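You operate a simulated robot arm through the tools that you are given. There is no shell and no other tool. Be economical: measure what you need, move in short steps, check, and stop when the job is done.

Carry out the task below with a simulated robot arm. There is one attempt and no reset: what you move stays moved.

## Task
Roll the unit at the white stop arm on to the red one.
Fine: lower the red stop arm first and raise the white one; release the brake to roll it and apply it again; the guide knob stays as it is.

The check looks at the end state, three seconds after you hand in, the way a careful person would. Anything else that was tipped, shoved, dropped, spilled or broken makes it a failure.

## Robot
A 6-joint arm with a two-finger parallel gripper on a trunk, on a base that drives. Base frame: it is fixed to the floor where the robot stands at the start and does not move with it; the origin is under the middle of the robot, x ahead of it, y to its left, z up. Units: m, degrees, N and s.
With the tool pointing down near the work surface it reaches from about 0.1 to 0.7 m from the robot's upright axis, wherever it stands. Its first joint turns from -166.0 to 166.0 degrees. Places, roughly: brake lever [1.4, -1.4, 0.5]; glass unit [1.5, -5.5, 0.5]; guide knob [1.5, -1.3, 0.5]; red stop arm [0.5, -0.1, 0.4]; small glass unit [1, -6.25, 0.5]; tall glass unit [2.75, -3.75, 0.25]; white stop arm [0.8, -0.6, 0.3]. Payload 3.91 kg.
Tool frame: the origin (TCP) lies between the finger pads and is the grasp point; the fingertips stand 0.03 m ahead of it; z points along the fingers, y is the line along which they close. The gripper opens to 0.11 m. The fingers are 0.02 m wide and 0.01 m thick; the gripper's body (0.048 by 0.112 m) begins 0.055 m behind the TCP.
Orientation is that of the tool frame in the base frame, as [roll, pitch, yaw] about the fixed x, y, z axes, in that order (R = Rz(yaw) Ry(pitch) Rx(roll)). With the fingers straight down and closing along the base's y, the tool's x points along the base's -x, its y along +y and its z along -z.

## Interface
- The arm moves only by the tool send_rows. Its argument "series" is a list of rows, each an object of numbers (a shift or turn left out is 0, a gripper value left out holds the last): "x", "y", "z": the shift along the tool's x, y, z in units of 400 mm (1.0 is 400 mm); "rx", "ry", "rz": the turn, a rotation vector about the tool's x, y, z in units of 180 degrees (1.0 is 180 degrees); "gripper": the opening, from 0 (shut) to 1 (fully open). In form: [{"x": .., "y": .., "z": .., "rx": .., "ry": .., "rz": .., "gripper": ..}, ...]. A call has 1 to 20 rows; each row is the pose to reach, as a shift and turn from the pose commanded when the call began, along the tool's axes at that moment. A call with a number of a shift or a turn outside -1 to 1 is refused whole. A row lasts 0.2 s, in which the tool goes at most 0.05 m and 8.6 degrees; a call with a longer step from one row to the next is refused whole, and so is a gripper value outside its range. A pose out of reach is approached as far as the arm can. The call stops where the force on the tool passes 90 N (or 10 N more than at its start, if that is more) or the arm is blocked; 0.2 s more then pass. Each finger travels about 0.045 m/s and halts on what it meets, pressing with about 31 N; the grip force reading is that of the motor and also rises with nothing between the fingers. The clock runs only during rows and for 0.2 s after the last one: add rows that repeat a pose to give the fingers time. The reply holds the time, the measured pose of the TCP, the force on the tool along the base axes, the opening and the grip force, in the units named above and with some noise, with the torque about the TCP (base axes, N m) and any sound that the robot's microphone picked up.
- Cameras (640 x 400 px; columns grow to the right, rows downward): "scene" is now at [-0.0106, 0.0988, 1.3114]; the picture's right is [-0.57, -0.82, 0.00], its down [-0.60, 0.41, -0.69] and it looks along [0.57, -0.39, -0.72] (base axes); focal length 255 px, centre (320, 200). "wrist" rides on the gripper at [0.077, 0.007, -0.114] in the tool frame; the picture's right is [-0.09, 1.00, 0.00], its down [-0.80, -0.07, -0.59] and it looks along [-0.59, -0.05, 0.80] (tool axes); focal length 270 px, centre (320, 200). There is no depth. A picture from a camera that has moved, and an enlarged one, comes with that camera's place and axes in the base frame and with its lens.
- get_image(camera): a new picture of that camera. No time passes.
- slide_trunk(by): slides the trunk up (or, below 0, down) by that many m; the arm and the scene camera ride with it, the base frame stays. It gives what a move gives, with no picture.
- base_move(legs): drives the robot by 1 to 6 legs, each [ahead, turn to the left] in m and degrees, along the robot's own axes; the way and the turn of a leg run together, so that a leg with both is an arc; at most 1.5 m and 180 degrees a leg. The arm and the cameras ride along, it lands a little off, and it stops where it bumps. It gives what a move gives.
- aim_head(pan, tilt): turns the head with the scene camera to pan (to the left, within 155 degrees either way) and tilt (down, from -29 to 69), counted from straight ahead of the robot. It gives what a move gives.
- zoom(camera, box): a new picture of the part [left, top, right, bottom] of that camera's present view, enlarged. No time passes.
- sign_off(): hands the job in; it is judged then, once.

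Work in short steps. Places have to be worked out from the pictures, the camera data and where the tool is seen: move nearer, look again, correct. Check each grasp and each placing, and mend what went wrong. You have 120 turns and 78 pictures in all, those below and enlarged ones among them. Open the gripper and draw the arm clear of the work before you hand the job in, unless the task says otherwise; then end with one line.

The tools are called after ">>>" as name(argument=value, ...) on one line, values as JSON. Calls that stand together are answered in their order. send_rows: Moves the arm, as the interface text tells. Its arguments: {"type":"object","properties":{"series":{"type":"array"}},"required":["series"]} The other tools are called the same way: slide_trunk (by) slides the trunk up or down; base_move (legs) drives the base; aim_head (pan, tilt) turns the head that bears the scene camera; get_image (camera) takes a picture; zoom (camera, box) takes an enlarged picture of a part of a camera's view; sign_off () hands the job in.

At the start:

```text
time: 0.0
tool_pos: [0.509, -0.1921, 0.6559]
orientation: [-180.0, 0.0, 179.8]
ft_force: [-0.4, 0.4, -0.9]
wrist_torque: [0.04, 0.0, 0.03]
grip_width: 0.11
grasp_force: 0.1
trunk travel left (down, up): [-0.275, 0.335]
robot x, y, heading: [-0.0002, -0.0018, 0.0]
head pan, tilt: [-34.6, 46.4]
```

scene: 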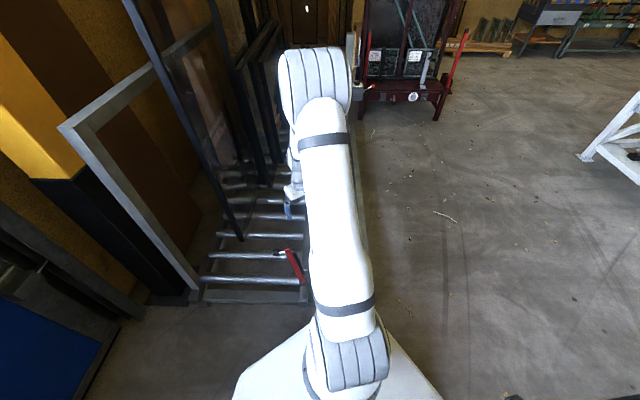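
wrist: 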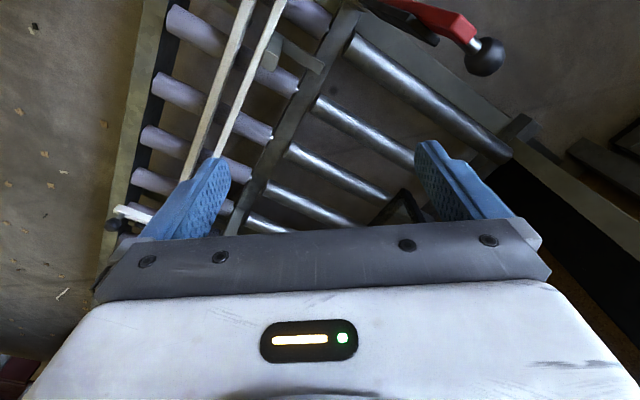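

The arm hides most of the track in the scene view. I take enlarged views of both cameras to understand the roller conveyor and stop arms.

>>> zoom(camera="scene", box=[100, 0, 420, 320])

>>> zoom(camera="scene", box=[320, 0, 480, 130])

>>> zoom(camera="wrist", box=[80, 0, 640, 260])

```text
1.25 times, centred on (260, 160) of scene
camera zoom: at [-0.0106, 0.0988, 1.3114], right [-0.57, -0.82, 0.0], down [-0.6, 0.41, -0.69], along [0.57, -0.39, -0.72], focal length 319 px, centre (395, 250)
```

zoom: 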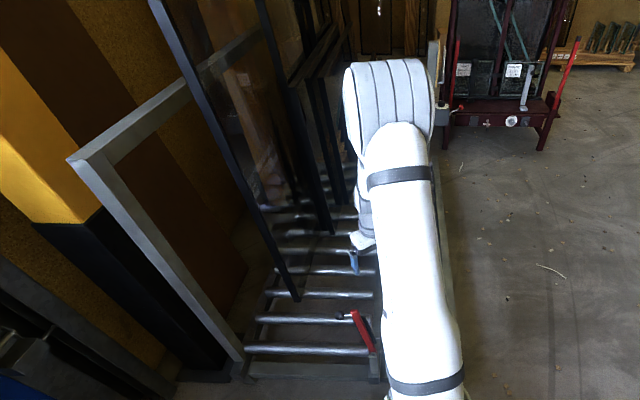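

```text
3.08 times, centred on (400, 65) of scene
camera zoom: at [-0.0106, 0.0988, 1.3114], right [-0.57, -0.82, 0.0], down [-0.6, 0.41, -0.69], along [0.57, -0.39, -0.72], focal length 785 px, centre (74, 615)
```

zoom: 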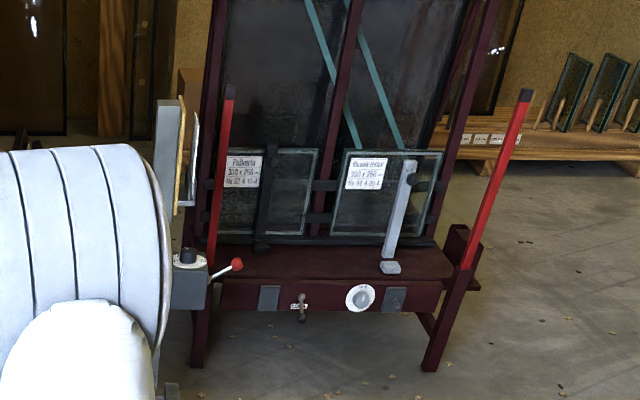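

```text
1.14 times, centred on (360, 130) of wrist
camera zoom: at [0.4335, -0.1851, 0.7721], right [0.09, 1.0, 0.0], down [0.8, -0.07, 0.59], along [0.59, -0.05, -0.8], focal length 309 px, centre (274, 280)
```

zoom: 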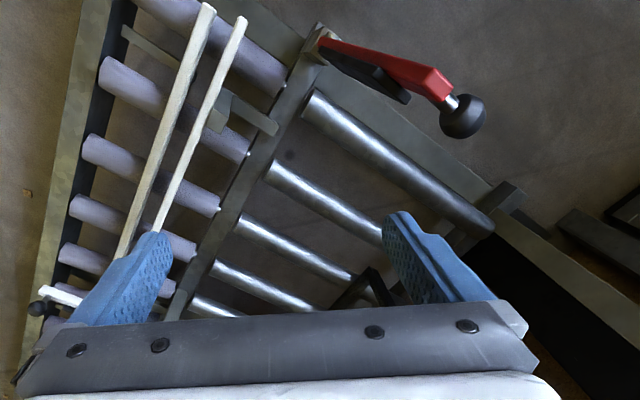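

The track seems to run diagonally past me, from the red arm (near) to the white arm and further right. I swing the arm to the right-rear over free floor to clear the view.

>>> send_rows(series=[{"x": 0.09, "y": -0.06}, {"x": 0.18, "y": -0.12}, {"x": 0.27, "y": -0.18}, {"x": 0.36, "y": -0.25}, {"x": 0.45, "y": -0.32}, {"x": 0.54, "y": -0.39}, {"x": 0.63, "y": -0.46}, {"x": 0.72, "y": -0.53}, {"x": 0.8, "y": -0.61}, {"x": 0.88, "y": -0.69}, {"x": 0.96, "y": -0.77}])

>>> get_image(camera="scene")

```text
time: 2.4
tool_pos: [0.1235, -0.4983, 0.6591]
orientation: [180.0, -0.1, 179.8]
ft_force: [0.0, 0.0, 0.5]
wrist_torque: [0.0, -0.02, 0.02]
grip_width: 0.1102
grasp_force: 0.0
trunk travel left (down, up): [-0.275, 0.335]
robot x, y, heading: [-0.0029, -0.0019, 0.1]
head pan, tilt: [-34.6, 46.4]
```

```text
72 pictures are left
camera scene: at [-0.0106, 0.0989, 1.3114], right [-0.57, -0.82, 0.0], down [-0.6, 0.41, -0.69], along [0.57, -0.39, -0.72], focal length 255 px, centre (320, 200)
```

scene: 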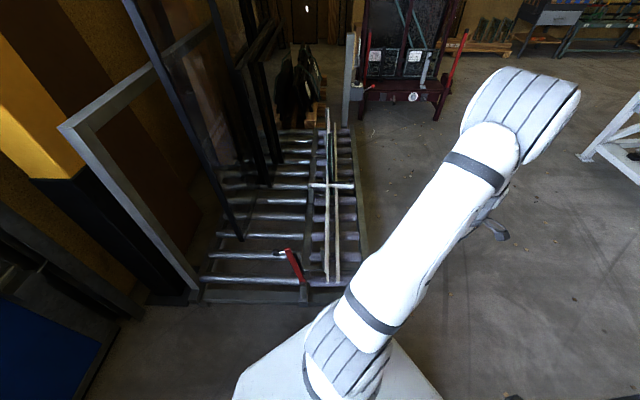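

The track is visible now. I zoom on it.

>>> zoom(camera="scene", box=[180, 110, 400, 310])

>>> zoom(camera="scene", box=[180, 0, 400, 140])

>>> get_image(camera="wrist")

```text
2.00 times, centred on (290, 210) of scene
camera zoom: at [-0.0106, 0.0989, 1.3114], right [-0.57, -0.82, 0.0], down [-0.6, 0.41, -0.69], along [0.57, -0.39, -0.72], focal length 510 px, centre (380, 180)
```

zoom: 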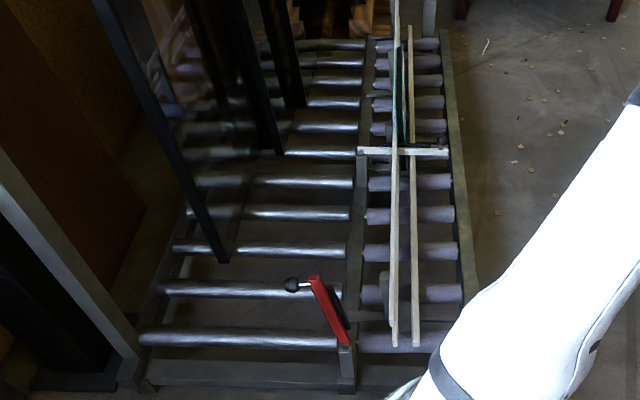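

```text
2.86 times, centred on (290, 70) of scene
camera zoom: at [-0.0106, 0.0989, 1.3114], right [-0.57, -0.82, 0.0], down [-0.6, 0.41, -0.69], along [0.57, -0.39, -0.72], focal length 729 px, centre (406, 571)
```

zoom: 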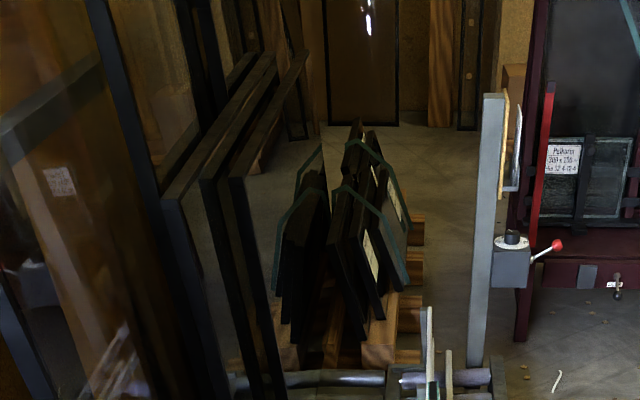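

```text
69 pictures are left
camera wrist: at [0.0472, -0.4928, 0.7746], right [0.09, 1.0, 0.0], down [0.8, -0.07, 0.59], along [0.59, -0.05, -0.8], focal length 270 px, centre (320, 200)
```

wrist: 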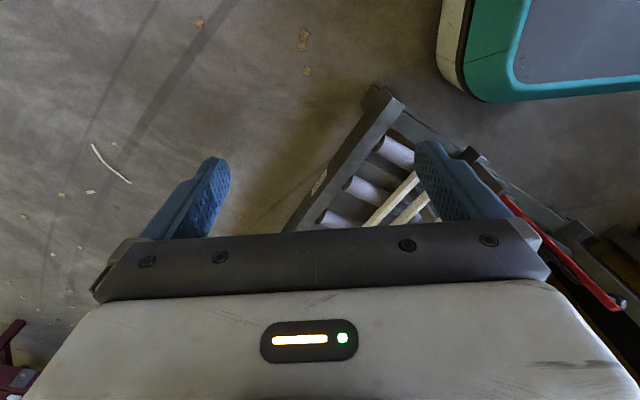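

Reading: the near lane (purple rollers, two wood guides) runs along u≈(0.82,-0.57), with the white bar lowered across it and the red bar upright at about (0.44,-0.12), ball at ≈(0.48,-0.05,0.54). I bring the tool near that ball, with the fingers closing along u, and look.

>>> send_rows(series=[{"x": -0.064, "y": 0.0725, "z": -0.0125}, {"x": -0.128, "y": 0.145, "z": -0.025}, {"x": -0.192, "y": 0.2175, "z": -0.0375, "rz": -0.04}, {"x": -0.256, "y": 0.29, "z": -0.05, "rz": -0.08}, {"x": -0.32, "y": 0.3625, "z": -0.0625, "rz": -0.12}, {"x": -0.384, "y": 0.435, "z": -0.075, "rz": -0.16}, {"x": -0.448, "y": 0.5075, "z": -0.0875, "rz": -0.2}, {"x": -0.512, "y": 0.58, "z": -0.1, "rz": -0.24}, {"x": -0.576, "y": 0.6525, "z": -0.1, "rz": -0.27}, {"x": -0.64, "y": 0.725, "z": -0.1, "rz": -0.307}, {"x": -0.704, "y": 0.7975, "z": -0.1, "rz": -0.307}, {"x": -0.766, "y": 0.87, "z": -0.1, "rz": -0.307}])

>>> get_image(camera="wrist")

>>> get_image(camera="scene")

```text
time: 5.0
tool_pos: [0.4325, -0.1536, 0.6964]
orientation: [-180.0, 0.0, -124.9]
ft_force: [-0.2, -0.7, 0.3]
wrist_torque: [0.02, -0.02, 0.0]
grip_width: 0.1099
grasp_force: 0.0
trunk travel left (down, up): [-0.275, 0.335]
robot x, y, heading: [0.0024, -0.0037, 0.0]
head pan, tilt: [-34.6, 46.4]
```

```text
68 pictures are left
camera wrist: at [0.3838, -0.2124, 0.8109], right [-0.77, 0.64, 0.0], down [0.52, 0.62, 0.59], along [0.38, 0.46, -0.8], focal length 270 px, centre (320, 200)
```

wrist: 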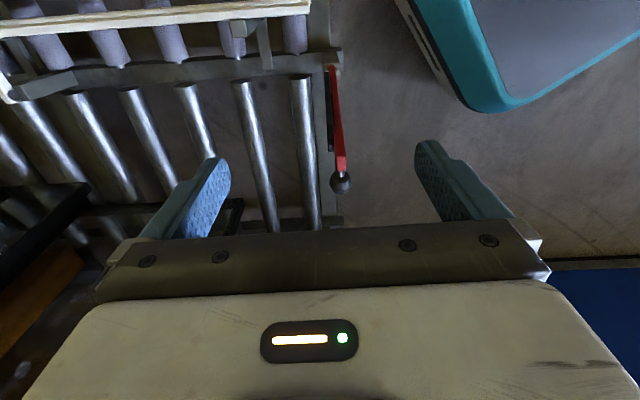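

```text
67 pictures are left
camera scene: at [-0.0108, 0.0986, 1.3114], right [-0.57, -0.82, 0.0], down [-0.6, 0.41, -0.69], along [0.57, -0.39, -0.72], focal length 255 px, centre (320, 200)
```

scene: 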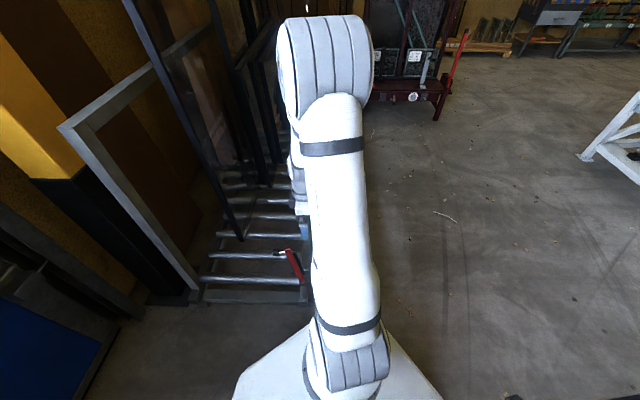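

Ball triangulates to about (0.479,-0.053,0.535). I move over it, staying at z≈0.61, and check.

>>> send_rows(series=[{"x": -0.1, "y": -0.016}, {"x": -0.2, "y": -0.032}, {"x": -0.2725, "y": -0.048, "z": 0.05}, {"x": -0.2725, "y": -0.048, "z": 0.15}, {"x": -0.2725, "y": -0.048, "z": 0.215}])

>>> get_image(camera="wrist")

```text
time: 6.2
tool_pos: [0.5113, -0.0729, 0.6106]
orientation: [-179.9, 0.0, -124.9]
ft_force: [-0.2, 1.1, -0.4]
wrist_torque: [-0.03, -0.03, -0.01]
grip_width: 0.1103
grasp_force: 0.1
trunk travel left (down, up): [-0.275, 0.335]
robot x, y, heading: [-0.0007, -0.005, 0.1]
head pan, tilt: [-34.6, 46.4]
```

```text
66 pictures are left
camera wrist: at [0.4611, -0.1332, 0.7244], right [-0.77, 0.64, 0.0], down [0.52, 0.62, 0.59], along [0.38, 0.46, -0.8], focal length 270 px, centre (320, 200)
```

wrist: 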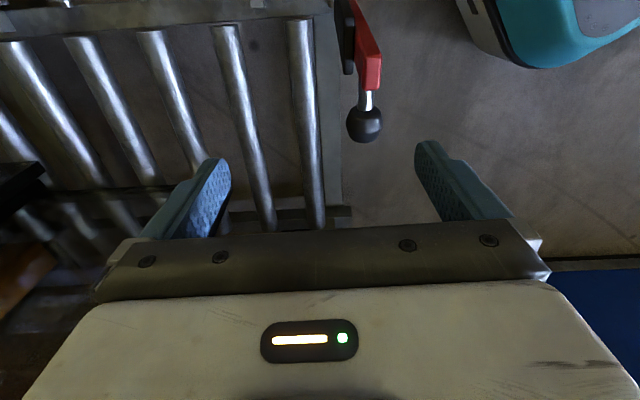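

I had tool y's sign reversed; it is (-0.82,0.57). The ball is confirmed at (0.48,-0.055,0.535); I shift across and descend around it.

>>> send_rows(series=[{"x": 0.008, "y": 0.09}, {"x": 0.008, "y": 0.09, "z": 0.09}, {"x": 0.008, "y": 0.09, "z": 0.17}])

>>> get_image(camera="wrist")

```text
time: 7.0
tool_pos: [0.4772, -0.0556, 0.5425]
orientation: [180.0, 0.0, -124.9]
ft_force: [0.2, -0.2, -0.3]
wrist_torque: [0.0, -0.01, -0.04]
grip_width: 0.1103
grasp_force: 0.1
trunk travel left (down, up): [-0.275, 0.335]
robot x, y, heading: [0.0021, -0.0018, -0.1]
head pan, tilt: [-34.6, 46.4]
```

```text
65 pictures are left
camera wrist: at [0.4283, -0.1152, 0.6582], right [-0.77, 0.64, 0.0], down [0.52, 0.62, 0.59], along [0.38, 0.46, -0.8], focal length 270 px, centre (320, 200)
```

wrist: 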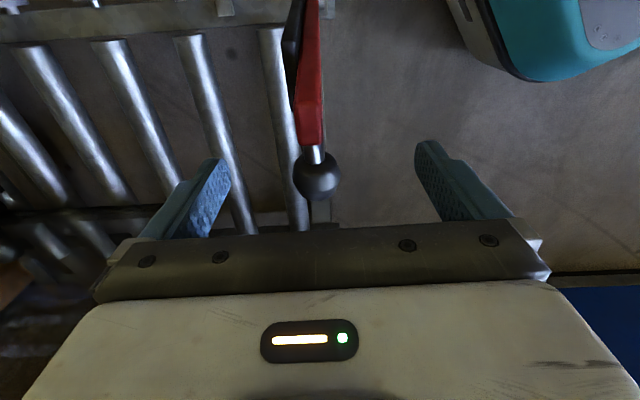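

The TCP projects at (320,189) and the ball sits at (318,176), so it's nearly centred. I lower 8 mm and close.

>>> send_rows(series=[{"z": 0.02, "gripper": 0}, {"z": 0.02}, {"z": 0.02}, {"z": 0.02}, {"z": 0.02}, {"z": 0.02}, {"z": 0.02}, {"z": 0.02}])

>>> get_image(camera="wrist")

```text
time: 8.8
tool_pos: [0.4811, -0.0563, 0.5363]
orientation: [-179.9, 0.0, -125.0]
ft_force: [18.4, -20.2, -0.4]
wrist_torque: [-0.45, -0.32, -0.2]
grip_width: 0.0291
grasp_force: 44.9
trunk travel left (down, up): [-0.275, 0.335]
robot x, y, heading: [-0.0037, 0.0017, 0.4]
head pan, tilt: [-34.6, 46.4]
```

```text
64 pictures are left
camera wrist: at [0.4307, -0.116, 0.6505], right [-0.77, 0.64, 0.0], down [0.52, 0.62, 0.6], along [0.38, 0.46, -0.8], focal length 270 px, centre (320, 200)
```

wrist: 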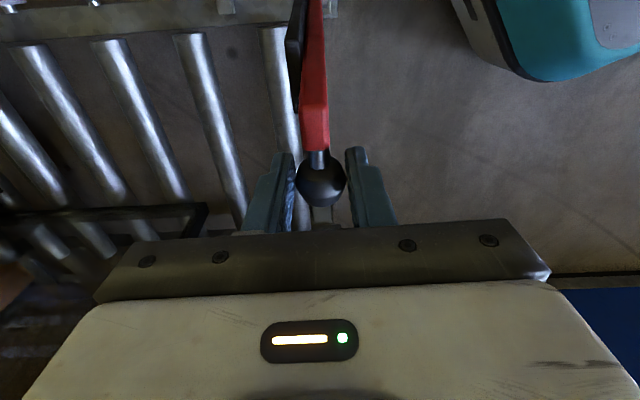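

The ball is gripped (29 mm wide), with a 27 N lateral misfit that I relieve by 4 mm. I start the arc about the pivot in small pieces and watch the force.

>>> send_rows(series=[{"y": -0.01}, {"x": 0.063, "y": -0.01, "z": -0.015}, {"x": 0.129, "y": -0.01, "z": -0.024}, {"x": 0.195, "y": -0.01, "z": -0.0275}, {"x": 0.195, "y": -0.01, "z": -0.0275}])

```text
time: 10.0
tool_pos: [0.4347, -0.12, 0.5475]
orientation: [179.7, -0.2, -124.9]
ft_force: [-21.4, 15.4, 10.0]
wrist_torque: [0.1, 0.46, 0.22]
grip_width: 0.0292
grasp_force: 45.2
trunk travel left (down, up): [-0.275, 0.335]
robot x, y, heading: [0.0007, -0.0039, -0.0]
head pan, tilt: [-34.6, 46.4]
```

It moves freely; now at roughly vertical. I undo half of the lateral correction and continue to 30° past vertical.

>>> send_rows(series=[{"y": 0.005}, {"x": 0.09, "y": 0.005, "z": 0.006}, {"x": 0.1785, "y": 0.005, "z": 0.0235}, {"x": 0.264, "y": 0.005, "z": 0.0525}, {"x": 0.345, "y": 0.005, "z": 0.0925}, {"x": 0.345, "y": 0.005, "z": 0.0925}])

>>> get_image(camera="wrist")

```text
time: 11.4
tool_pos: [0.3521, -0.2309, 0.509]
orientation: [179.5, 0.0, -124.9]
ft_force: [-30.8, 16.2, 0.1]
wrist_torque: [-0.43, 1.09, -0.8]
grip_width: 0.0119
grasp_force: 44.3
trunk travel left (down, up): [-0.275, 0.335]
robot x, y, heading: [0.0039, -0.0028, -0.1]
head pan, tilt: [-34.6, 46.4]
```

```text
63 pictures are left
camera wrist: at [0.3034, -0.2914, 0.6236], right [-0.77, 0.64, 0.01], down [0.52, 0.61, 0.59], along [0.38, 0.46, -0.8], focal length 270 px, centre (320, 200)
```

wrist: 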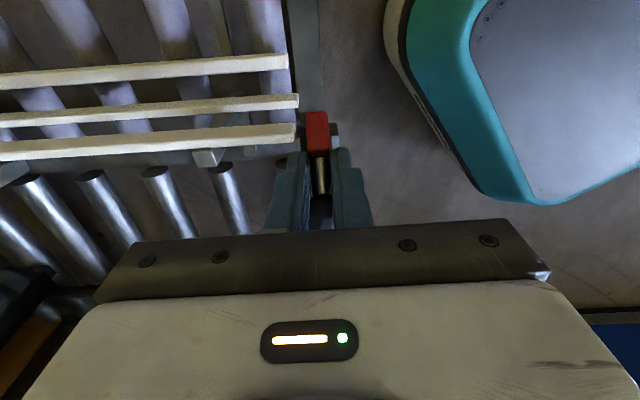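

The fingers slipped from the ball onto its stem, still holding; bar is ~30° past vertical. I relieve the side force and continue the arc to ~60°.

>>> send_rows(series=[{"y": 0.004}, {"x": 0.075, "y": 0.004, "z": 0.05}, {"x": 0.143, "y": 0.004, "z": 0.11}, {"x": 0.2025, "y": 0.004, "z": 0.1775}, {"x": 0.2525, "y": 0.004, "z": 0.2525}, {"x": 0.2525, "y": 0.004, "z": 0.2525}])

>>> get_image(camera="wrist")

>>> get_image(camera="scene")

```text
time: 12.8
tool_pos: [0.2943, -0.3097, 0.4081]
orientation: [179.2, 0.3, -124.9]
ft_force: [-3.6, 47.4, -13.7]
wrist_torque: [1.1, 0.11, -0.33]
grip_width: 0.0118
grasp_force: 45.0
trunk travel left (down, up): [-0.275, 0.335]
robot x, y, heading: [-0.0013, -0.0038, 0.1]
head pan, tilt: [-34.6, 46.4]
```

```text
62 pictures are left
camera wrist: at [0.2462, -0.3711, 0.5229], right [-0.77, 0.64, 0.01], down [0.52, 0.61, 0.6], along [0.37, 0.47, -0.8], focal length 270 px, centre (320, 200)
```

wrist: 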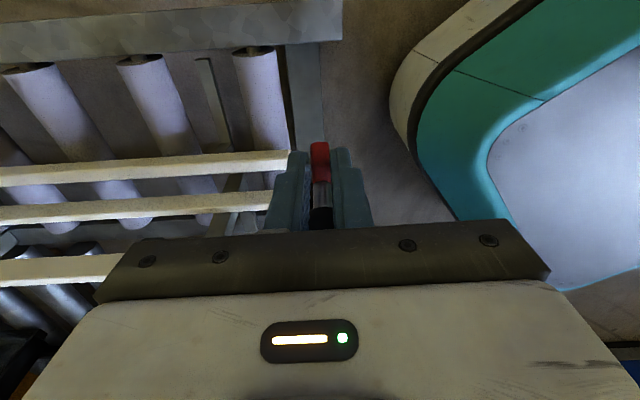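

```text
61 pictures are left
camera scene: at [-0.0102, 0.0999, 1.3113], right [-0.57, -0.82, 0.0], down [-0.6, 0.41, -0.69], along [0.57, -0.39, -0.72], focal length 255 px, centre (320, 200)
```

scene: 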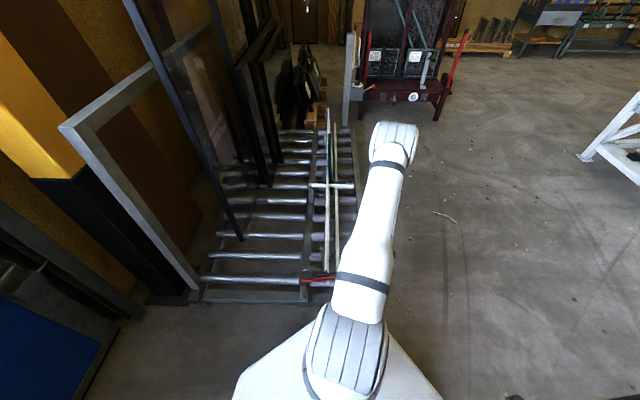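

Bar is at about 60°, and the fingers are at n≈-0.09, beyond the guide strips. I open slightly and rise off the stem to see whether the bar stays.

>>> send_rows(series=[{"gripper": 0.5}, {"gripper": 0.5}, {"gripper": 0.5}, {"z": -0.1}, {"z": -0.2}, {"z": -0.25}])

>>> get_image(camera="wrist")

```text
time: 14.2
tool_pos: [0.2973, -0.3143, 0.5085]
orientation: [180.0, 0.0, -124.9]
ft_force: [0.4, -1.0, 0.5]
wrist_torque: [0.0, 0.01, 0.02]
grip_width: 0.0549
grasp_force: 0.0
trunk travel left (down, up): [-0.275, 0.335]
robot x, y, heading: [0.0013, -0.0016, 0.1]
head pan, tilt: [-34.6, 46.4]
```

```text
60 pictures are left
camera wrist: at [0.2479, -0.3741, 0.6232], right [-0.77, 0.64, 0.0], down [0.52, 0.62, 0.59], along [0.38, 0.46, -0.8], focal length 270 px, centre (320, 200)
```

wrist: 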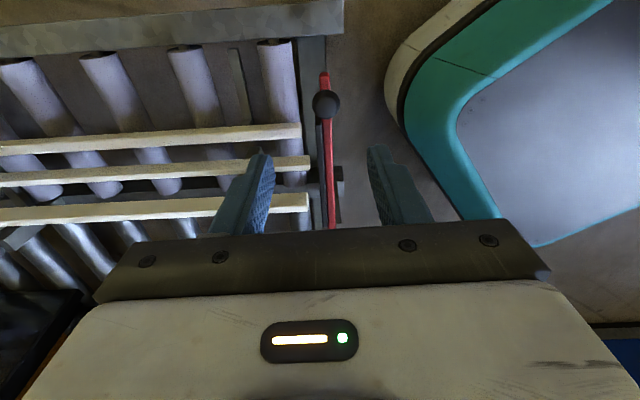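

The bar stayed at about 62° by friction. I close the fingers and press the ball down from above along the arc.

>>> send_rows(series=[{"gripper": 0}, {"gripper": 0}, {"gripper": 0}, {"gripper": 0, "x": 0.022, "z": 0.06}, {"x": 0.029, "z": 0.134}, {"x": 0.045, "z": 0.19}, {"x": 0.059, "z": 0.246}, {"x": 0.07, "z": 0.29}, {"x": 0.079, "z": 0.334}])

>>> get_image(camera="wrist")

```text
time: 16.2
tool_pos: [0.2808, -0.3407, 0.3752]
orientation: [179.9, 0.0, -124.9]
ft_force: [-0.1, -0.9, -0.4]
wrist_torque: [0.01, 0.01, -0.01]
grip_width: 0.0001
grasp_force: 30.6
trunk travel left (down, up): [-0.275, 0.335]
robot x, y, heading: [0.0016, -0.0034, -0.2]
head pan, tilt: [-34.6, 46.4]
```

```text
59 pictures are left
camera wrist: at [0.2311, -0.401, 0.4896], right [-0.77, 0.64, 0.0], down [0.52, 0.62, 0.59], along [0.38, 0.46, -0.8], focal length 270 px, centre (320, 200)
```

wrist: 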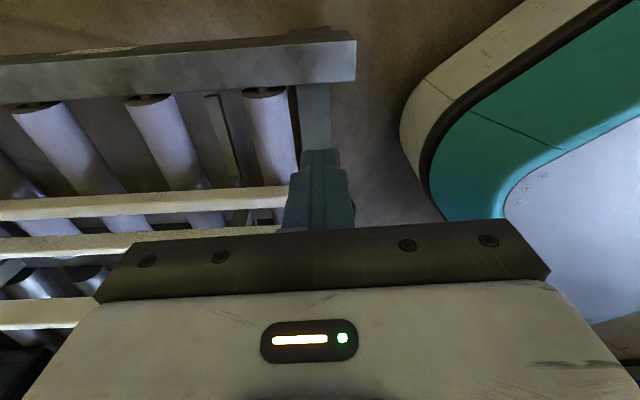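

No force yet; the bar is hidden behind the fingers. I continue down slowly and then lift to see the result.

>>> send_rows(series=[{"x": 0.006, "z": 0.03}, {"x": 0.01, "z": 0.06}, {"x": 0.01, "z": 0.09}, {"x": 0.01, "z": 0.11}])

```text
time: 17.2
tool_pos: [0.2788, -0.345, 0.3317]
orientation: [-179.9, 0.1, -124.9]
ft_force: [-0.1, -0.4, 0.4]
wrist_torque: [0.0, 0.02, 0.03]
grip_width: 0.0
grasp_force: 30.9
trunk travel left (down, up): [-0.275, 0.335]
robot x, y, heading: [-0.0014, -0.0047, -0.1]
head pan, tilt: [-34.6, 46.4]
```

Still no contact, so I lift and look where the bar really is.

>>> send_rows(series=[{"z": -0.12}, {"z": -0.24}, {"z": -0.36}, {"z": -0.45, "x": -0.1}, {"z": -0.5, "x": -0.2}])

>>> get_image(camera="wrist")

>>> zoom(camera="scene", box=[200, 180, 400, 320])

```text
refused: row 4 steps farther than a row can; nothing moved
```

```text
58 pictures are left
camera wrist: at [0.2286, -0.404, 0.4463], right [-0.77, 0.64, 0.0], down [0.52, 0.62, 0.59], along [0.38, 0.46, -0.8], focal length 270 px, centre (320, 200)
```

wrist: 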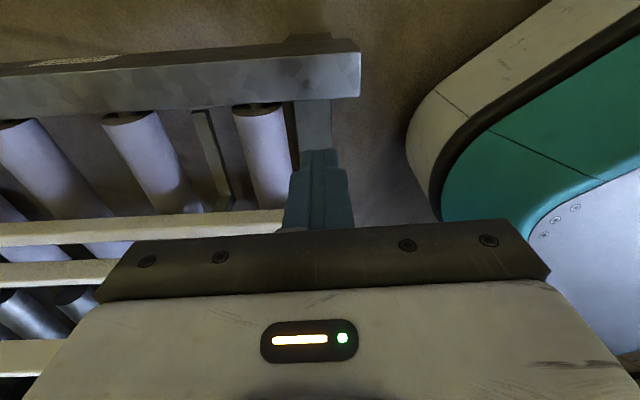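

```text
2.86 times, centred on (300, 250) of scene
camera zoom: at [-0.0107, 0.0988, 1.3114], right [-0.57, -0.82, 0.0], down [-0.6, 0.41, -0.69], along [0.57, -0.39, -0.72], focal length 729 px, centre (377, 57)
```

zoom: 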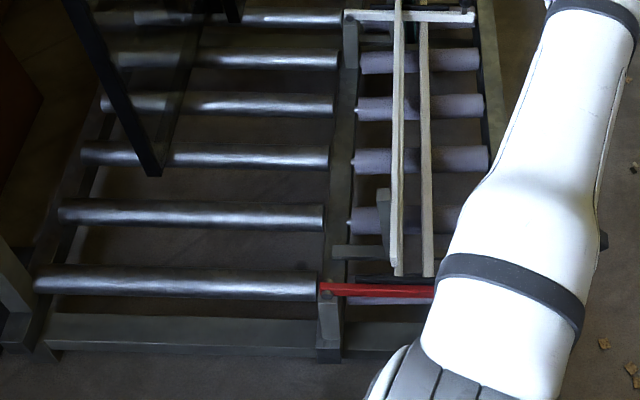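

The scene view suggests the red bar is already near horizontal. I lift with smaller steps and look from the wrist.

>>> send_rows(series=[{"z": -0.12}, {"z": -0.24}, {"z": -0.36}, {"z": -0.45, "x": -0.06}, {"z": -0.52, "x": -0.14}])

>>> get_image(camera="wrist")

```text
time: 18.4
tool_pos: [0.3069, -0.2963, 0.5374]
orientation: [180.0, 0.0, -125.0]
ft_force: [0.9, -1.5, -0.4]
wrist_torque: [0.02, -0.02, 0.03]
grip_width: 0.0001
grasp_force: 30.7
trunk travel left (down, up): [-0.275, 0.335]
robot x, y, heading: [-0.0021, -0.0033, 0.1]
head pan, tilt: [-34.6, 46.4]
```

```text
56 pictures are left
camera wrist: at [0.2586, -0.3557, 0.652], right [-0.77, 0.64, 0.0], down [0.52, 0.62, 0.59], along [0.38, 0.46, -0.8], focal length 270 px, centre (320, 200)
```

wrist: 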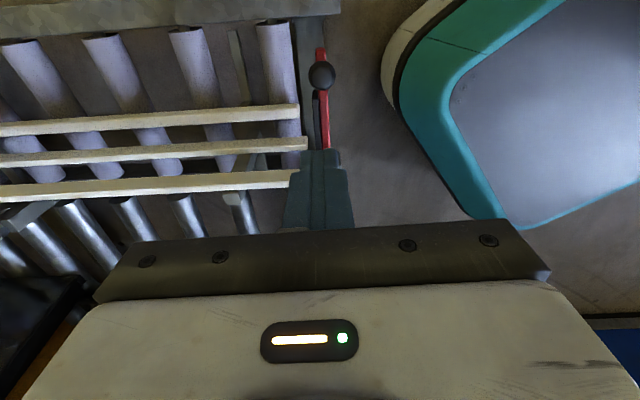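

Ball now appears at about (0.303,-0.298,0.30), directly under the tool: the bar dropped to near horizontal after release and my fingers passed beyond its tip. I press gently on the ball to seat it.

>>> send_rows(series=[{"z": 0.11}, {"z": 0.22}, {"z": 0.33}, {"z": 0.4}, {"z": 0.44}, {"z": 0.46}, {"z": 0.475}, {"z": 0.485}, {"z": 0.495}, {"z": 0.505}])

>>> get_image(camera="wrist")

```text
time: 19.4
tool_pos: [0.31, -0.298, 0.3886]
orientation: [-179.7, 0.1, -124.9]
ft_force: [-5.4, 11.5, 65.4]
wrist_torque: [0.04, 0.74, 0.04]
grip_width: 0.0
grasp_force: 31.7
trunk travel left (down, up): [-0.275, 0.335]
robot x, y, heading: [0.0005, -0.0032, 0.1]
head pan, tilt: [-34.6, 46.4]
stopped in row 5: the force on the tool passed its limit (the readings are from after the stop); the commanded pose is now the measured one
```

```text
55 pictures are left
camera wrist: at [0.2599, -0.3577, 0.5035], right [-0.77, 0.64, 0.0], down [0.51, 0.62, 0.59], along [0.38, 0.45, -0.8], focal length 270 px, centre (320, 200)
```

wrist: 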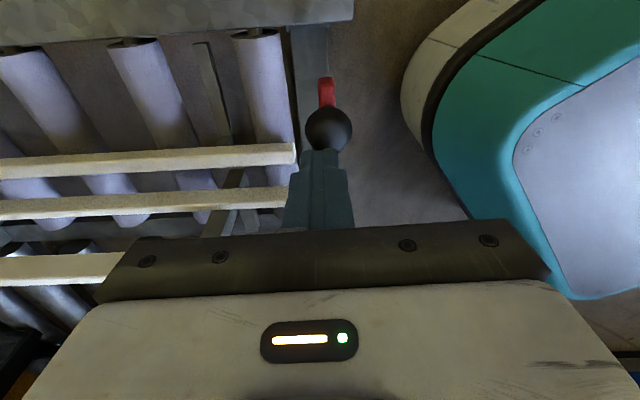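

The stop is firm at 90 N: ball centre z≈0.344, bar level at z≈0.31 — red is fully lowered. I rise and retract the tool, then look right/rear before driving to the lane's right side.

>>> send_rows(series=[{"z": -0.12}, {"z": -0.24}, {"z": -0.36}, {"z": -0.48}, {"z": -0.6}, {"z": -0.7, "x": 0.06}, {"z": -0.76, "x": 0.14}, {"z": -0.76, "x": 0.24}])

>>> aim_head(pan=-110, tilt=35)

>>> get_image(camera="scene")

```text
time: 21.2
tool_pos: [0.2557, -0.3787, 0.6878]
orientation: [-179.8, -0.1, -124.9]
ft_force: [0.3, 0.6, 0.1]
wrist_torque: [-0.03, 0.01, 0.03]
grip_width: 0.0
grasp_force: 30.8
trunk travel left (down, up): [-0.275, 0.335]
robot x, y, heading: [-0.001, -0.0066, -0.2]
head pan, tilt: [-34.6, 46.4]
```

```text
time: 22.7
tool_pos: [0.2568, -0.3783, 0.6886]
orientation: [-179.9, 0.0, -124.9]
ft_force: [0.1, 1.0, -0.4]
wrist_torque: [-0.01, 0.0, 0.0]
grip_width: 0.0
grasp_force: 31.3
trunk travel left (down, up): [-0.275, 0.335]
robot x, y, heading: [-0.0009, -0.0033, 0.0]
head pan, tilt: [-110.0, 35.0]
```

```text
54 pictures are left
camera scene: at [-0.1067, 0.0615, 1.3282], right [-0.94, 0.34, 0.0], down [0.2, 0.54, -0.82], along [-0.28, -0.77, -0.57], focal length 255 px, centre (320, 200)
```

scene: 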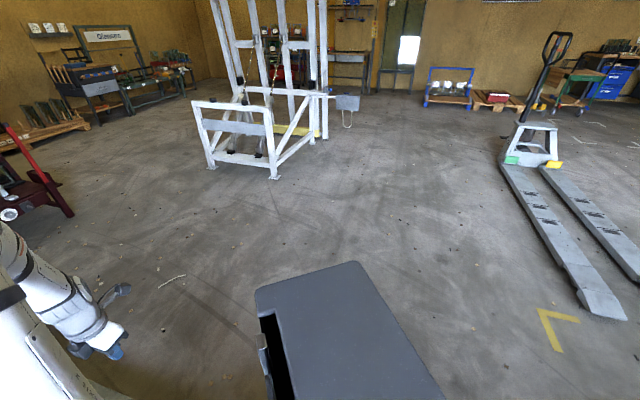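

Floor to the right is free, but a grey box is close by; I check whether it is part of the robot by looking steeper down.

>>> aim_head(pan=-110, tilt=68)

>>> get_image(camera="scene")

```text
time: 23.7
tool_pos: [0.2559, -0.3791, 0.6874]
orientation: [-179.9, 0.0, -124.9]
ft_force: [0.4, -0.5, -0.4]
wrist_torque: [0.01, -0.04, 0.01]
grip_width: 0.0
grasp_force: 30.7
trunk travel left (down, up): [-0.275, 0.335]
robot x, y, heading: [-0.0022, -0.0039, 0.2]
head pan, tilt: [-110.0, 68.0]
```

```text
53 pictures are left
camera scene: at [-0.0962, 0.0908, 1.2853], right [-0.94, 0.34, 0.0], down [0.32, 0.87, -0.38], along [-0.13, -0.35, -0.93], focal length 255 px, centre (320, 200)
```

scene: 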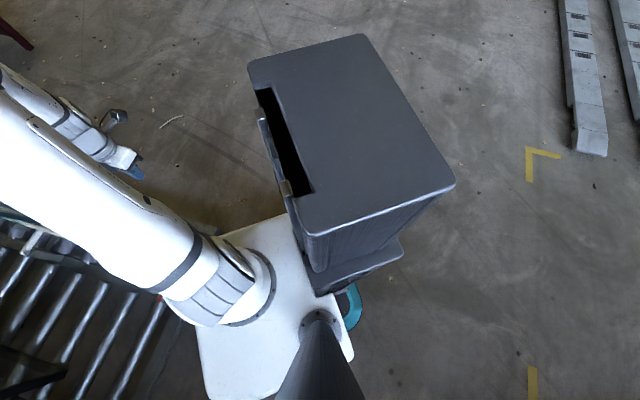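

The box's lower flange overlaps my base plate, so it is probably part of the robot. I back 0.2 m and look again to confirm.

>>> base_move(legs=[[-0.22, 0]])

>>> get_image(camera="scene")

```text
time: 25.4
tool_pos: [0.0302, -0.3801, 0.6879]
orientation: [-179.9, 0.0, -124.9]
ft_force: [0.2, -0.6, -0.5]
wrist_torque: [0.03, -0.02, 0.01]
grip_width: 0.0
grasp_force: 30.9
trunk travel left (down, up): [-0.275, 0.335]
robot x, y, heading: [-0.23, -0.0053, 0.1]
head pan, tilt: [-110.0, 68.0]
```

```text
52 pictures are left
camera scene: at [-0.3211, 0.0907, 1.2853], right [-0.94, 0.34, 0.0], down [0.32, 0.87, -0.37], along [-0.13, -0.35, -0.93], focal length 255 px, centre (320, 200)
```

scene: 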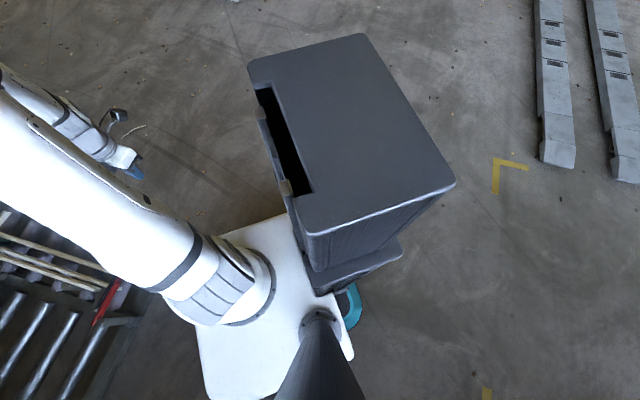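

It moves with me, so it's my own trunk. Now I drive around: turn right 90°, ahead 0.55, turn left 55°, ahead 0.6.

>>> base_move(legs=[[0, -90], [0.55, 0], [0, 55], [0.6, 0]])

>>> aim_head(pan=80, tilt=45)

>>> get_image(camera="scene")

```text
time: 37.8
tool_pos: [0.2411, -1.3567, 0.6877]
orientation: [-179.9, 0.0, -161.1]
ft_force: [0.5, -0.9, 0.2]
wrist_torque: [-0.02, 0.02, 0.0]
grip_width: 0.0002
grasp_force: 31.3
trunk travel left (down, up): [-0.275, 0.335]
robot x, y, heading: [0.2601, -0.9004, -36.7]
head pan, tilt: [-110.0, 68.0]
```

```text
time: 40.6
tool_pos: [0.2418, -1.3554, 0.6883]
orientation: [-179.9, 0.0, -161.2]
ft_force: [0.3, -0.8, 0.5]
wrist_torque: [0.05, 0.02, -0.02]
grip_width: 0.0001
grasp_force: 31.2
trunk travel left (down, up): [-0.275, 0.335]
robot x, y, heading: [0.2587, -0.899, -36.7]
head pan, tilt: [80.0, 45.0]
```

```text
51 pictures are left
camera scene: at [0.345, -0.6778, 1.3134], right [0.69, -0.73, 0.0], down [-0.51, -0.49, -0.71], along [0.51, 0.49, -0.71], focal length 255 px, centre (320, 200)
```

scene: 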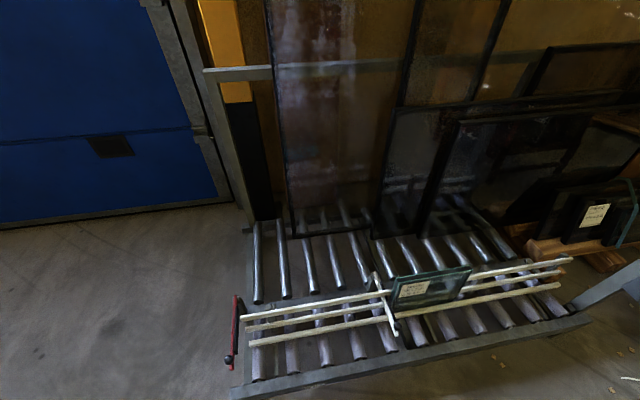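

Excellent view: the small glass unit stands right of the white bar between the guides, red bar down across the exit. I zoom in for details.

>>> zoom(camera="scene", box=[340, 230, 520, 350])

>>> zoom(camera="scene", box=[210, 270, 420, 400])

>>> aim_head(pan=15, tilt=30)

>>> get_image(camera="scene")

```text
3.33 times, centred on (430, 290) of scene
camera zoom: at [0.345, -0.6778, 1.3134], right [0.69, -0.73, 0.0], down [-0.51, -0.49, -0.71], along [0.51, 0.49, -0.71], focal length 850 px, centre (-47, -100)
```

zoom: 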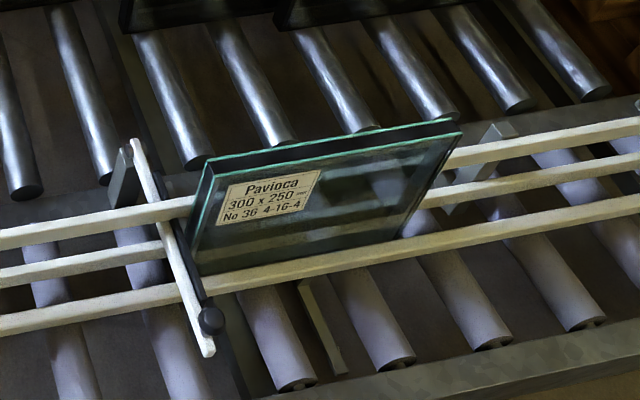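

```text
3.05 times, centred on (315, 335) of scene
camera zoom: at [0.345, -0.6778, 1.3134], right [0.69, -0.73, 0.0], down [-0.51, -0.49, -0.71], along [0.51, 0.49, -0.71], focal length 777 px, centre (335, -211)
```

zoom: 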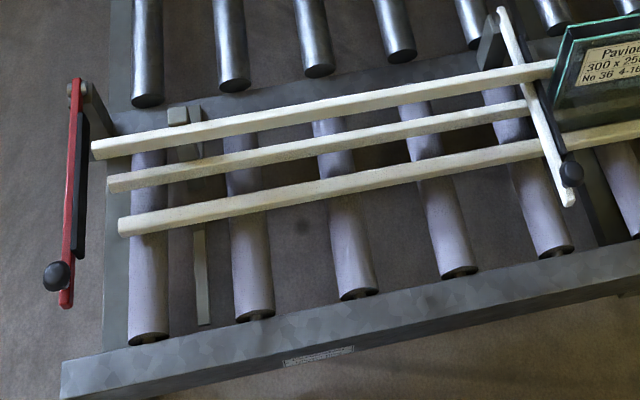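

```text
time: 42.0
tool_pos: [0.2418, -1.3552, 0.6881]
orientation: [-179.9, 0.0, -161.2]
ft_force: [-1.2, -1.2, 0.1]
wrist_torque: [0.0, 0.01, 0.0]
grip_width: 0.0001
grasp_force: 31.0
trunk travel left (down, up): [-0.275, 0.335]
robot x, y, heading: [0.2557, -0.8943, -36.4]
head pan, tilt: [15.0, 30.0]
```

```text
48 pictures are left
camera scene: at [0.3701, -0.7669, 1.336], right [-0.37, -0.93, 0.0], down [-0.47, 0.18, -0.87], along [0.81, -0.32, -0.5], focal length 255 px, centre (320, 200)
```

scene: 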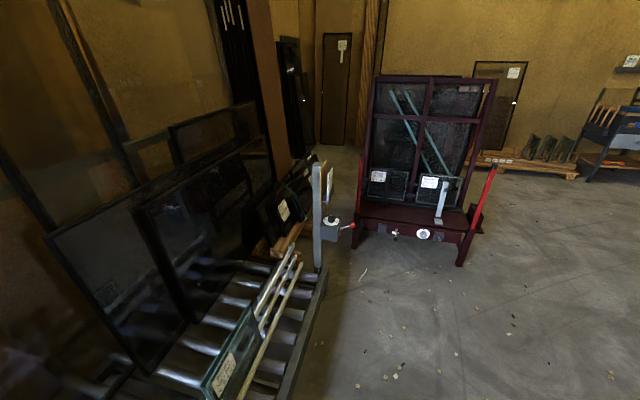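

Clear now: a 300×250×24 pane on the lane. Next I zoom on the brake box.

>>> zoom(camera="scene", box=[290, 190, 370, 250])

```text
6.67 times, centred on (330, 220) of scene
camera zoom: at [0.3701, -0.7669, 1.336], right [-0.37, -0.93, 0.0], down [-0.47, 0.18, -0.87], along [0.81, -0.32, -0.5], focal length 1700 px, centre (253, 67)
```

zoom: 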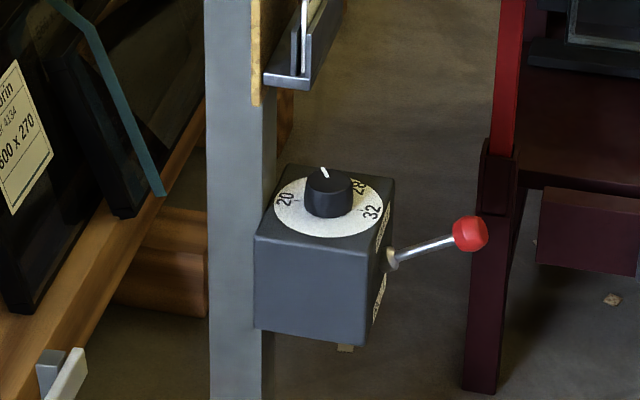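

Lane heading refines to -36.7° (u=(0.80,-0.60), n=(0.60,0.80)); stop pivots at n≈0.163, z≈0.31, radius ≈0.236; white ball ≈ (0.77,-0.655,0.344). I drive ahead a bit, edging slightly closer to the lane.

>>> base_move(legs=[[0.12, 15], [0.12, -15]])

>>> aim_head(pan=75, tilt=50)

>>> get_image(camera="scene")

```text
time: 44.1
tool_pos: [0.4547, -1.4735, 0.6889]
orientation: [-179.9, -0.1, -161.0]
ft_force: [0.4, 0.1, 0.0]
wrist_torque: [0.02, 0.04, 0.0]
grip_width: 0.0001
grasp_force: 30.3
trunk travel left (down, up): [-0.275, 0.335]
robot x, y, heading: [0.4765, -1.0125, -35.9]
head pan, tilt: [15.0, 30.0]
```

```text
time: 45.4
tool_pos: [0.4543, -1.4741, 0.6875]
orientation: [-179.9, 0.0, -161.0]
ft_force: [-0.4, -0.1, -0.5]
wrist_torque: [0.03, 0.02, 0.01]
grip_width: 0.0
grasp_force: 30.8
trunk travel left (down, up): [-0.275, 0.335]
robot x, y, heading: [0.4716, -1.0098, -36.2]
head pan, tilt: [75.0, 50.0]
```

```text
46 pictures are left
camera scene: at [0.5606, -0.7983, 1.3065], right [0.63, -0.78, 0.0], down [-0.6, -0.48, -0.64], along [0.5, 0.4, -0.77], focal length 255 px, centre (320, 200)
```

scene: 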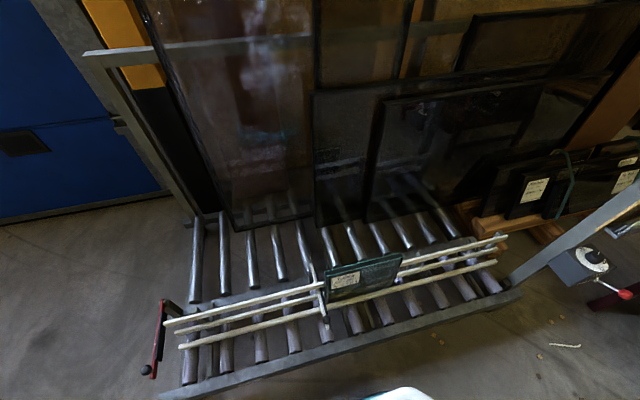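

Now I swing the arm around the front toward the lane in chords, staying at z≈0.69.

>>> send_rows(series=[{"x": -0.0924, "y": 0.0237}, {"x": -0.1848, "y": 0.0474}, {"x": -0.277, "y": 0.071}, {"x": -0.37, "y": 0.095}, {"x": -0.462, "y": 0.1185}, {"x": -0.5545, "y": 0.142}, {"x": -0.647, "y": 0.166}, {"x": -0.739, "y": 0.19}, {"x": -0.83, "y": 0.214}, {"x": -0.92, "y": 0.237}])

>>> send_rows(series=[{"x": -0.09, "y": 0.024}, {"x": -0.18, "y": 0.048}, {"x": -0.27, "y": 0.07}, {"x": -0.36, "y": 0.095}])

```text
time: 47.6
tool_pos: [0.7731, -1.2646, 0.6847]
orientation: [179.9, 0.1, -161.0]
ft_force: [-0.2, 0.0, 0.0]
wrist_torque: [-0.01, -0.03, -0.01]
grip_width: 0.0001
grasp_force: 31.2
trunk travel left (down, up): [-0.275, 0.335]
robot x, y, heading: [0.4715, -1.0138, -36.3]
head pan, tilt: [75.0, 50.0]
```

```text
time: 48.6
tool_pos: [0.8981, -1.1841, 0.687]
orientation: [180.0, 0.0, -161.1]
ft_force: [-0.7, -0.3, 0.2]
wrist_torque: [0.01, 0.02, -0.03]
grip_width: 0.0001
grasp_force: 30.6
trunk travel left (down, up): [-0.275, 0.335]
robot x, y, heading: [0.4738, -1.0121, -36.0]
head pan, tilt: [75.0, 50.0]
```

Next half of the swing with the 34° yaw turn so that tool x points toward -n.

>>> send_rows(series=[{"x": 0.007, "y": 0.1, "rz": -0.03}, {"x": 0.014, "y": 0.2, "rz": -0.06}, {"x": 0.02, "y": 0.3, "rz": -0.1}, {"x": 0.027, "y": 0.4, "rz": -0.13}, {"x": 0.033, "y": 0.5, "rz": -0.16}, {"x": 0.04, "y": 0.6, "rz": -0.19}])

```text
time: 50.0
tool_pos: [0.8029, -0.9606, 0.6868]
orientation: [-179.9, 0.1, -126.8]
ft_force: [0.2, -0.6, -0.3]
wrist_torque: [0.02, -0.03, -0.01]
grip_width: 0.0
grasp_force: 30.8
trunk travel left (down, up): [-0.275, 0.335]
robot x, y, heading: [0.4741, -1.0118, -36.0]
head pan, tilt: [75.0, 50.0]
```

Now to the pre-grasp point above the white ball, tilting 30° so the fingers point down and toward +n, opening the fingers.

>>> send_rows(series=[{"x": -0.05, "y": 0.09, "z": 0.02, "gripper": 0.6}, {"x": -0.1, "y": 0.18, "z": 0.06}, {"x": -0.155, "y": 0.26, "z": 0.1, "ry": -0.04}, {"x": -0.21, "y": 0.35, "z": 0.14, "ry": -0.08}, {"x": -0.26, "y": 0.435, "z": 0.18, "ry": -0.125}, {"x": -0.31, "y": 0.519, "z": 0.2175, "ry": -0.167}])

>>> get_image(camera="wrist")

```text
time: 51.4
tool_pos: [0.6849, -0.7718, 0.6155]
orientation: [162.5, 15.7, -110.1]
ft_force: [-2.1, -2.1, 144.8]
wrist_torque: [-17.04, 0.63, -0.27]
grip_width: 0.0661
grasp_force: 0.1
out of reach, approached as far as the arm can: row 3, 4, 5, 6
trunk travel left (down, up): [-0.275, 0.335]
robot x, y, heading: [0.4776, -1.0084, -35.9]
head pan, tilt: [75.0, 50.0]
stopped in row 6: the force on the tool passed its limit (the readings are from after the stop); the commanded pose is now the measured one
```

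```text
45 pictures are left
camera wrist: at [0.6744, -0.8803, 0.7018], right [-0.89, 0.33, 0.31], down [0.45, 0.5, 0.74], along [0.09, 0.8, -0.59], focal length 270 px, centre (320, 200)
```

wrist: 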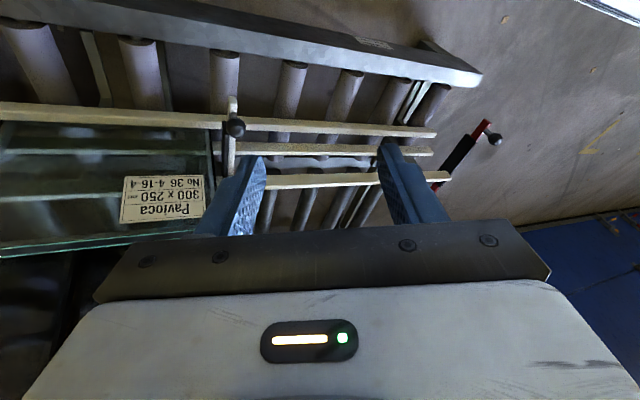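

The gripper's rear hit something (probably my own arm/base, as the pose was too close in). I back off upward and outward toward +n.

>>> send_rows(series=[{"x": -0.02, "z": -0.06}, {"x": -0.06, "z": -0.12}, {"x": -0.13, "y": -0.01, "z": -0.14}, {"x": -0.2, "y": -0.02, "z": -0.15}, {"x": -0.285, "y": -0.03, "z": -0.15}])

>>> get_image(camera="scene")

```text
time: 52.6
tool_pos: [0.7436, -0.6928, 0.6927]
orientation: [162.3, 15.6, -109.9]
ft_force: [0.7, 0.1, 0.4]
wrist_torque: [-0.02, 0.01, 0.01]
grip_width: 0.0661
grasp_force: 0.1
trunk travel left (down, up): [-0.275, 0.335]
robot x, y, heading: [0.4712, -1.0111, -36.0]
head pan, tilt: [75.0, 50.0]
```

```text
44 pictures are left
camera scene: at [0.5605, -0.7983, 1.3065], right [0.63, -0.78, 0.0], down [-0.6, -0.48, -0.64], along [0.5, 0.4, -0.77], focal length 255 px, centre (320, 200)
```

scene: 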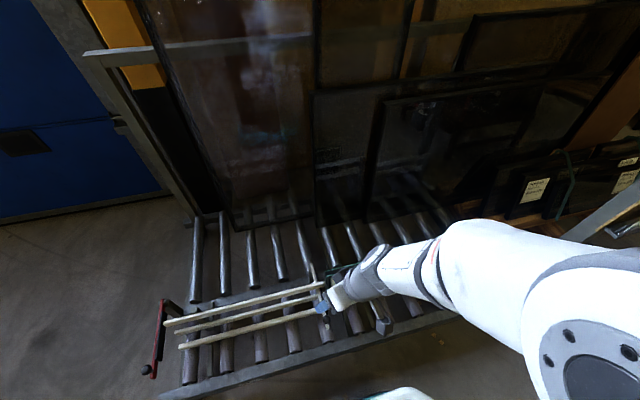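

Clear and force-free. I return the tool to vertical (yaw -126.7) and move above the ball at z≈0.56; I'll tilt later during the swing.

>>> send_rows(series=[{"rx": 0.027, "ry": 0.018, "rz": 0.026, "y": -0.03, "z": 0.03}, {"rx": 0.054, "ry": 0.036, "rz": 0.052, "y": -0.06, "z": 0.1}, {"rx": 0.081, "ry": 0.054, "rz": 0.078, "x": -0.01, "y": -0.1, "z": 0.2}, {"rx": 0.1086, "ry": 0.0721, "rz": 0.1043, "x": -0.015, "y": -0.135, "z": 0.3}])

>>> get_image(camera="wrist")

```text
time: 53.6
tool_pos: [0.7705, -0.657, 0.5689]
orientation: [-179.9, -0.1, -126.5]
ft_force: [-0.3, -0.6, -0.4]
wrist_torque: [0.04, -0.02, -0.01]
grip_width: 0.0661
grasp_force: 0.2
trunk travel left (down, up): [-0.275, 0.335]
robot x, y, heading: [0.4751, -1.0101, -36.2]
head pan, tilt: [75.0, 50.0]
```

```text
43 pictures are left
camera wrist: at [0.7207, -0.7158, 0.6844], right [-0.75, 0.66, 0.0], down [0.53, 0.6, 0.59], along [0.39, 0.44, -0.81], focal length 270 px, centre (320, 200)
```

wrist: 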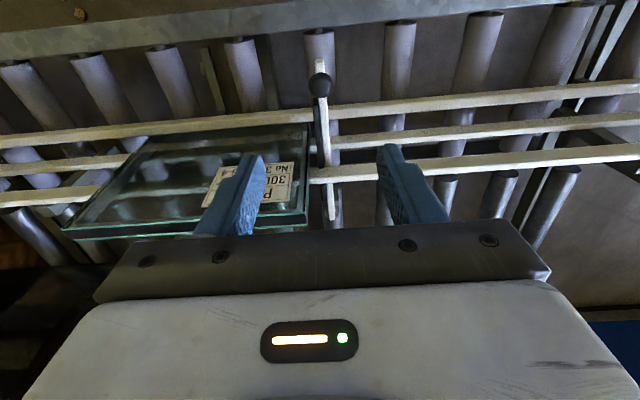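

Ball triangulates to (0.772,-0.656), exactly below. I descend to z≈0.354 and close on it.

>>> send_rows(series=[{"z": 0.12}, {"z": 0.24}, {"z": 0.36}, {"z": 0.46}, {"z": 0.538}, {"z": 0.538, "gripper": 0}, {"z": 0.538}, {"z": 0.538}, {"z": 0.538}, {"z": 0.538}])

>>> get_image(camera="wrist")

```text
time: 55.8
tool_pos: [0.7693, -0.6579, 0.3566]
orientation: [-180.0, -0.3, -126.1]
ft_force: [-47.6, 34.9, -3.7]
wrist_torque: [-0.08, 0.74, 0.27]
grip_width: 0.0293
grasp_force: 44.6
trunk travel left (down, up): [-0.275, 0.335]
robot x, y, heading: [0.4752, -1.0093, -35.7]
head pan, tilt: [75.0, 50.0]
```

```text
42 pictures are left
camera wrist: at [0.7201, -0.716, 0.471], right [-0.75, 0.66, 0.0], down [0.53, 0.61, 0.59], along [0.39, 0.44, -0.81], focal length 270 px, centre (320, 200)
```

wrist: 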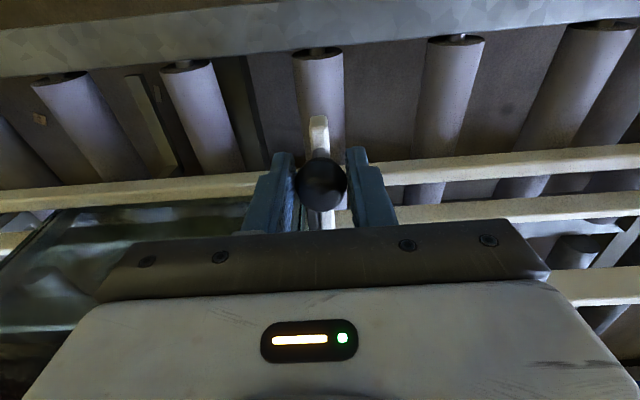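

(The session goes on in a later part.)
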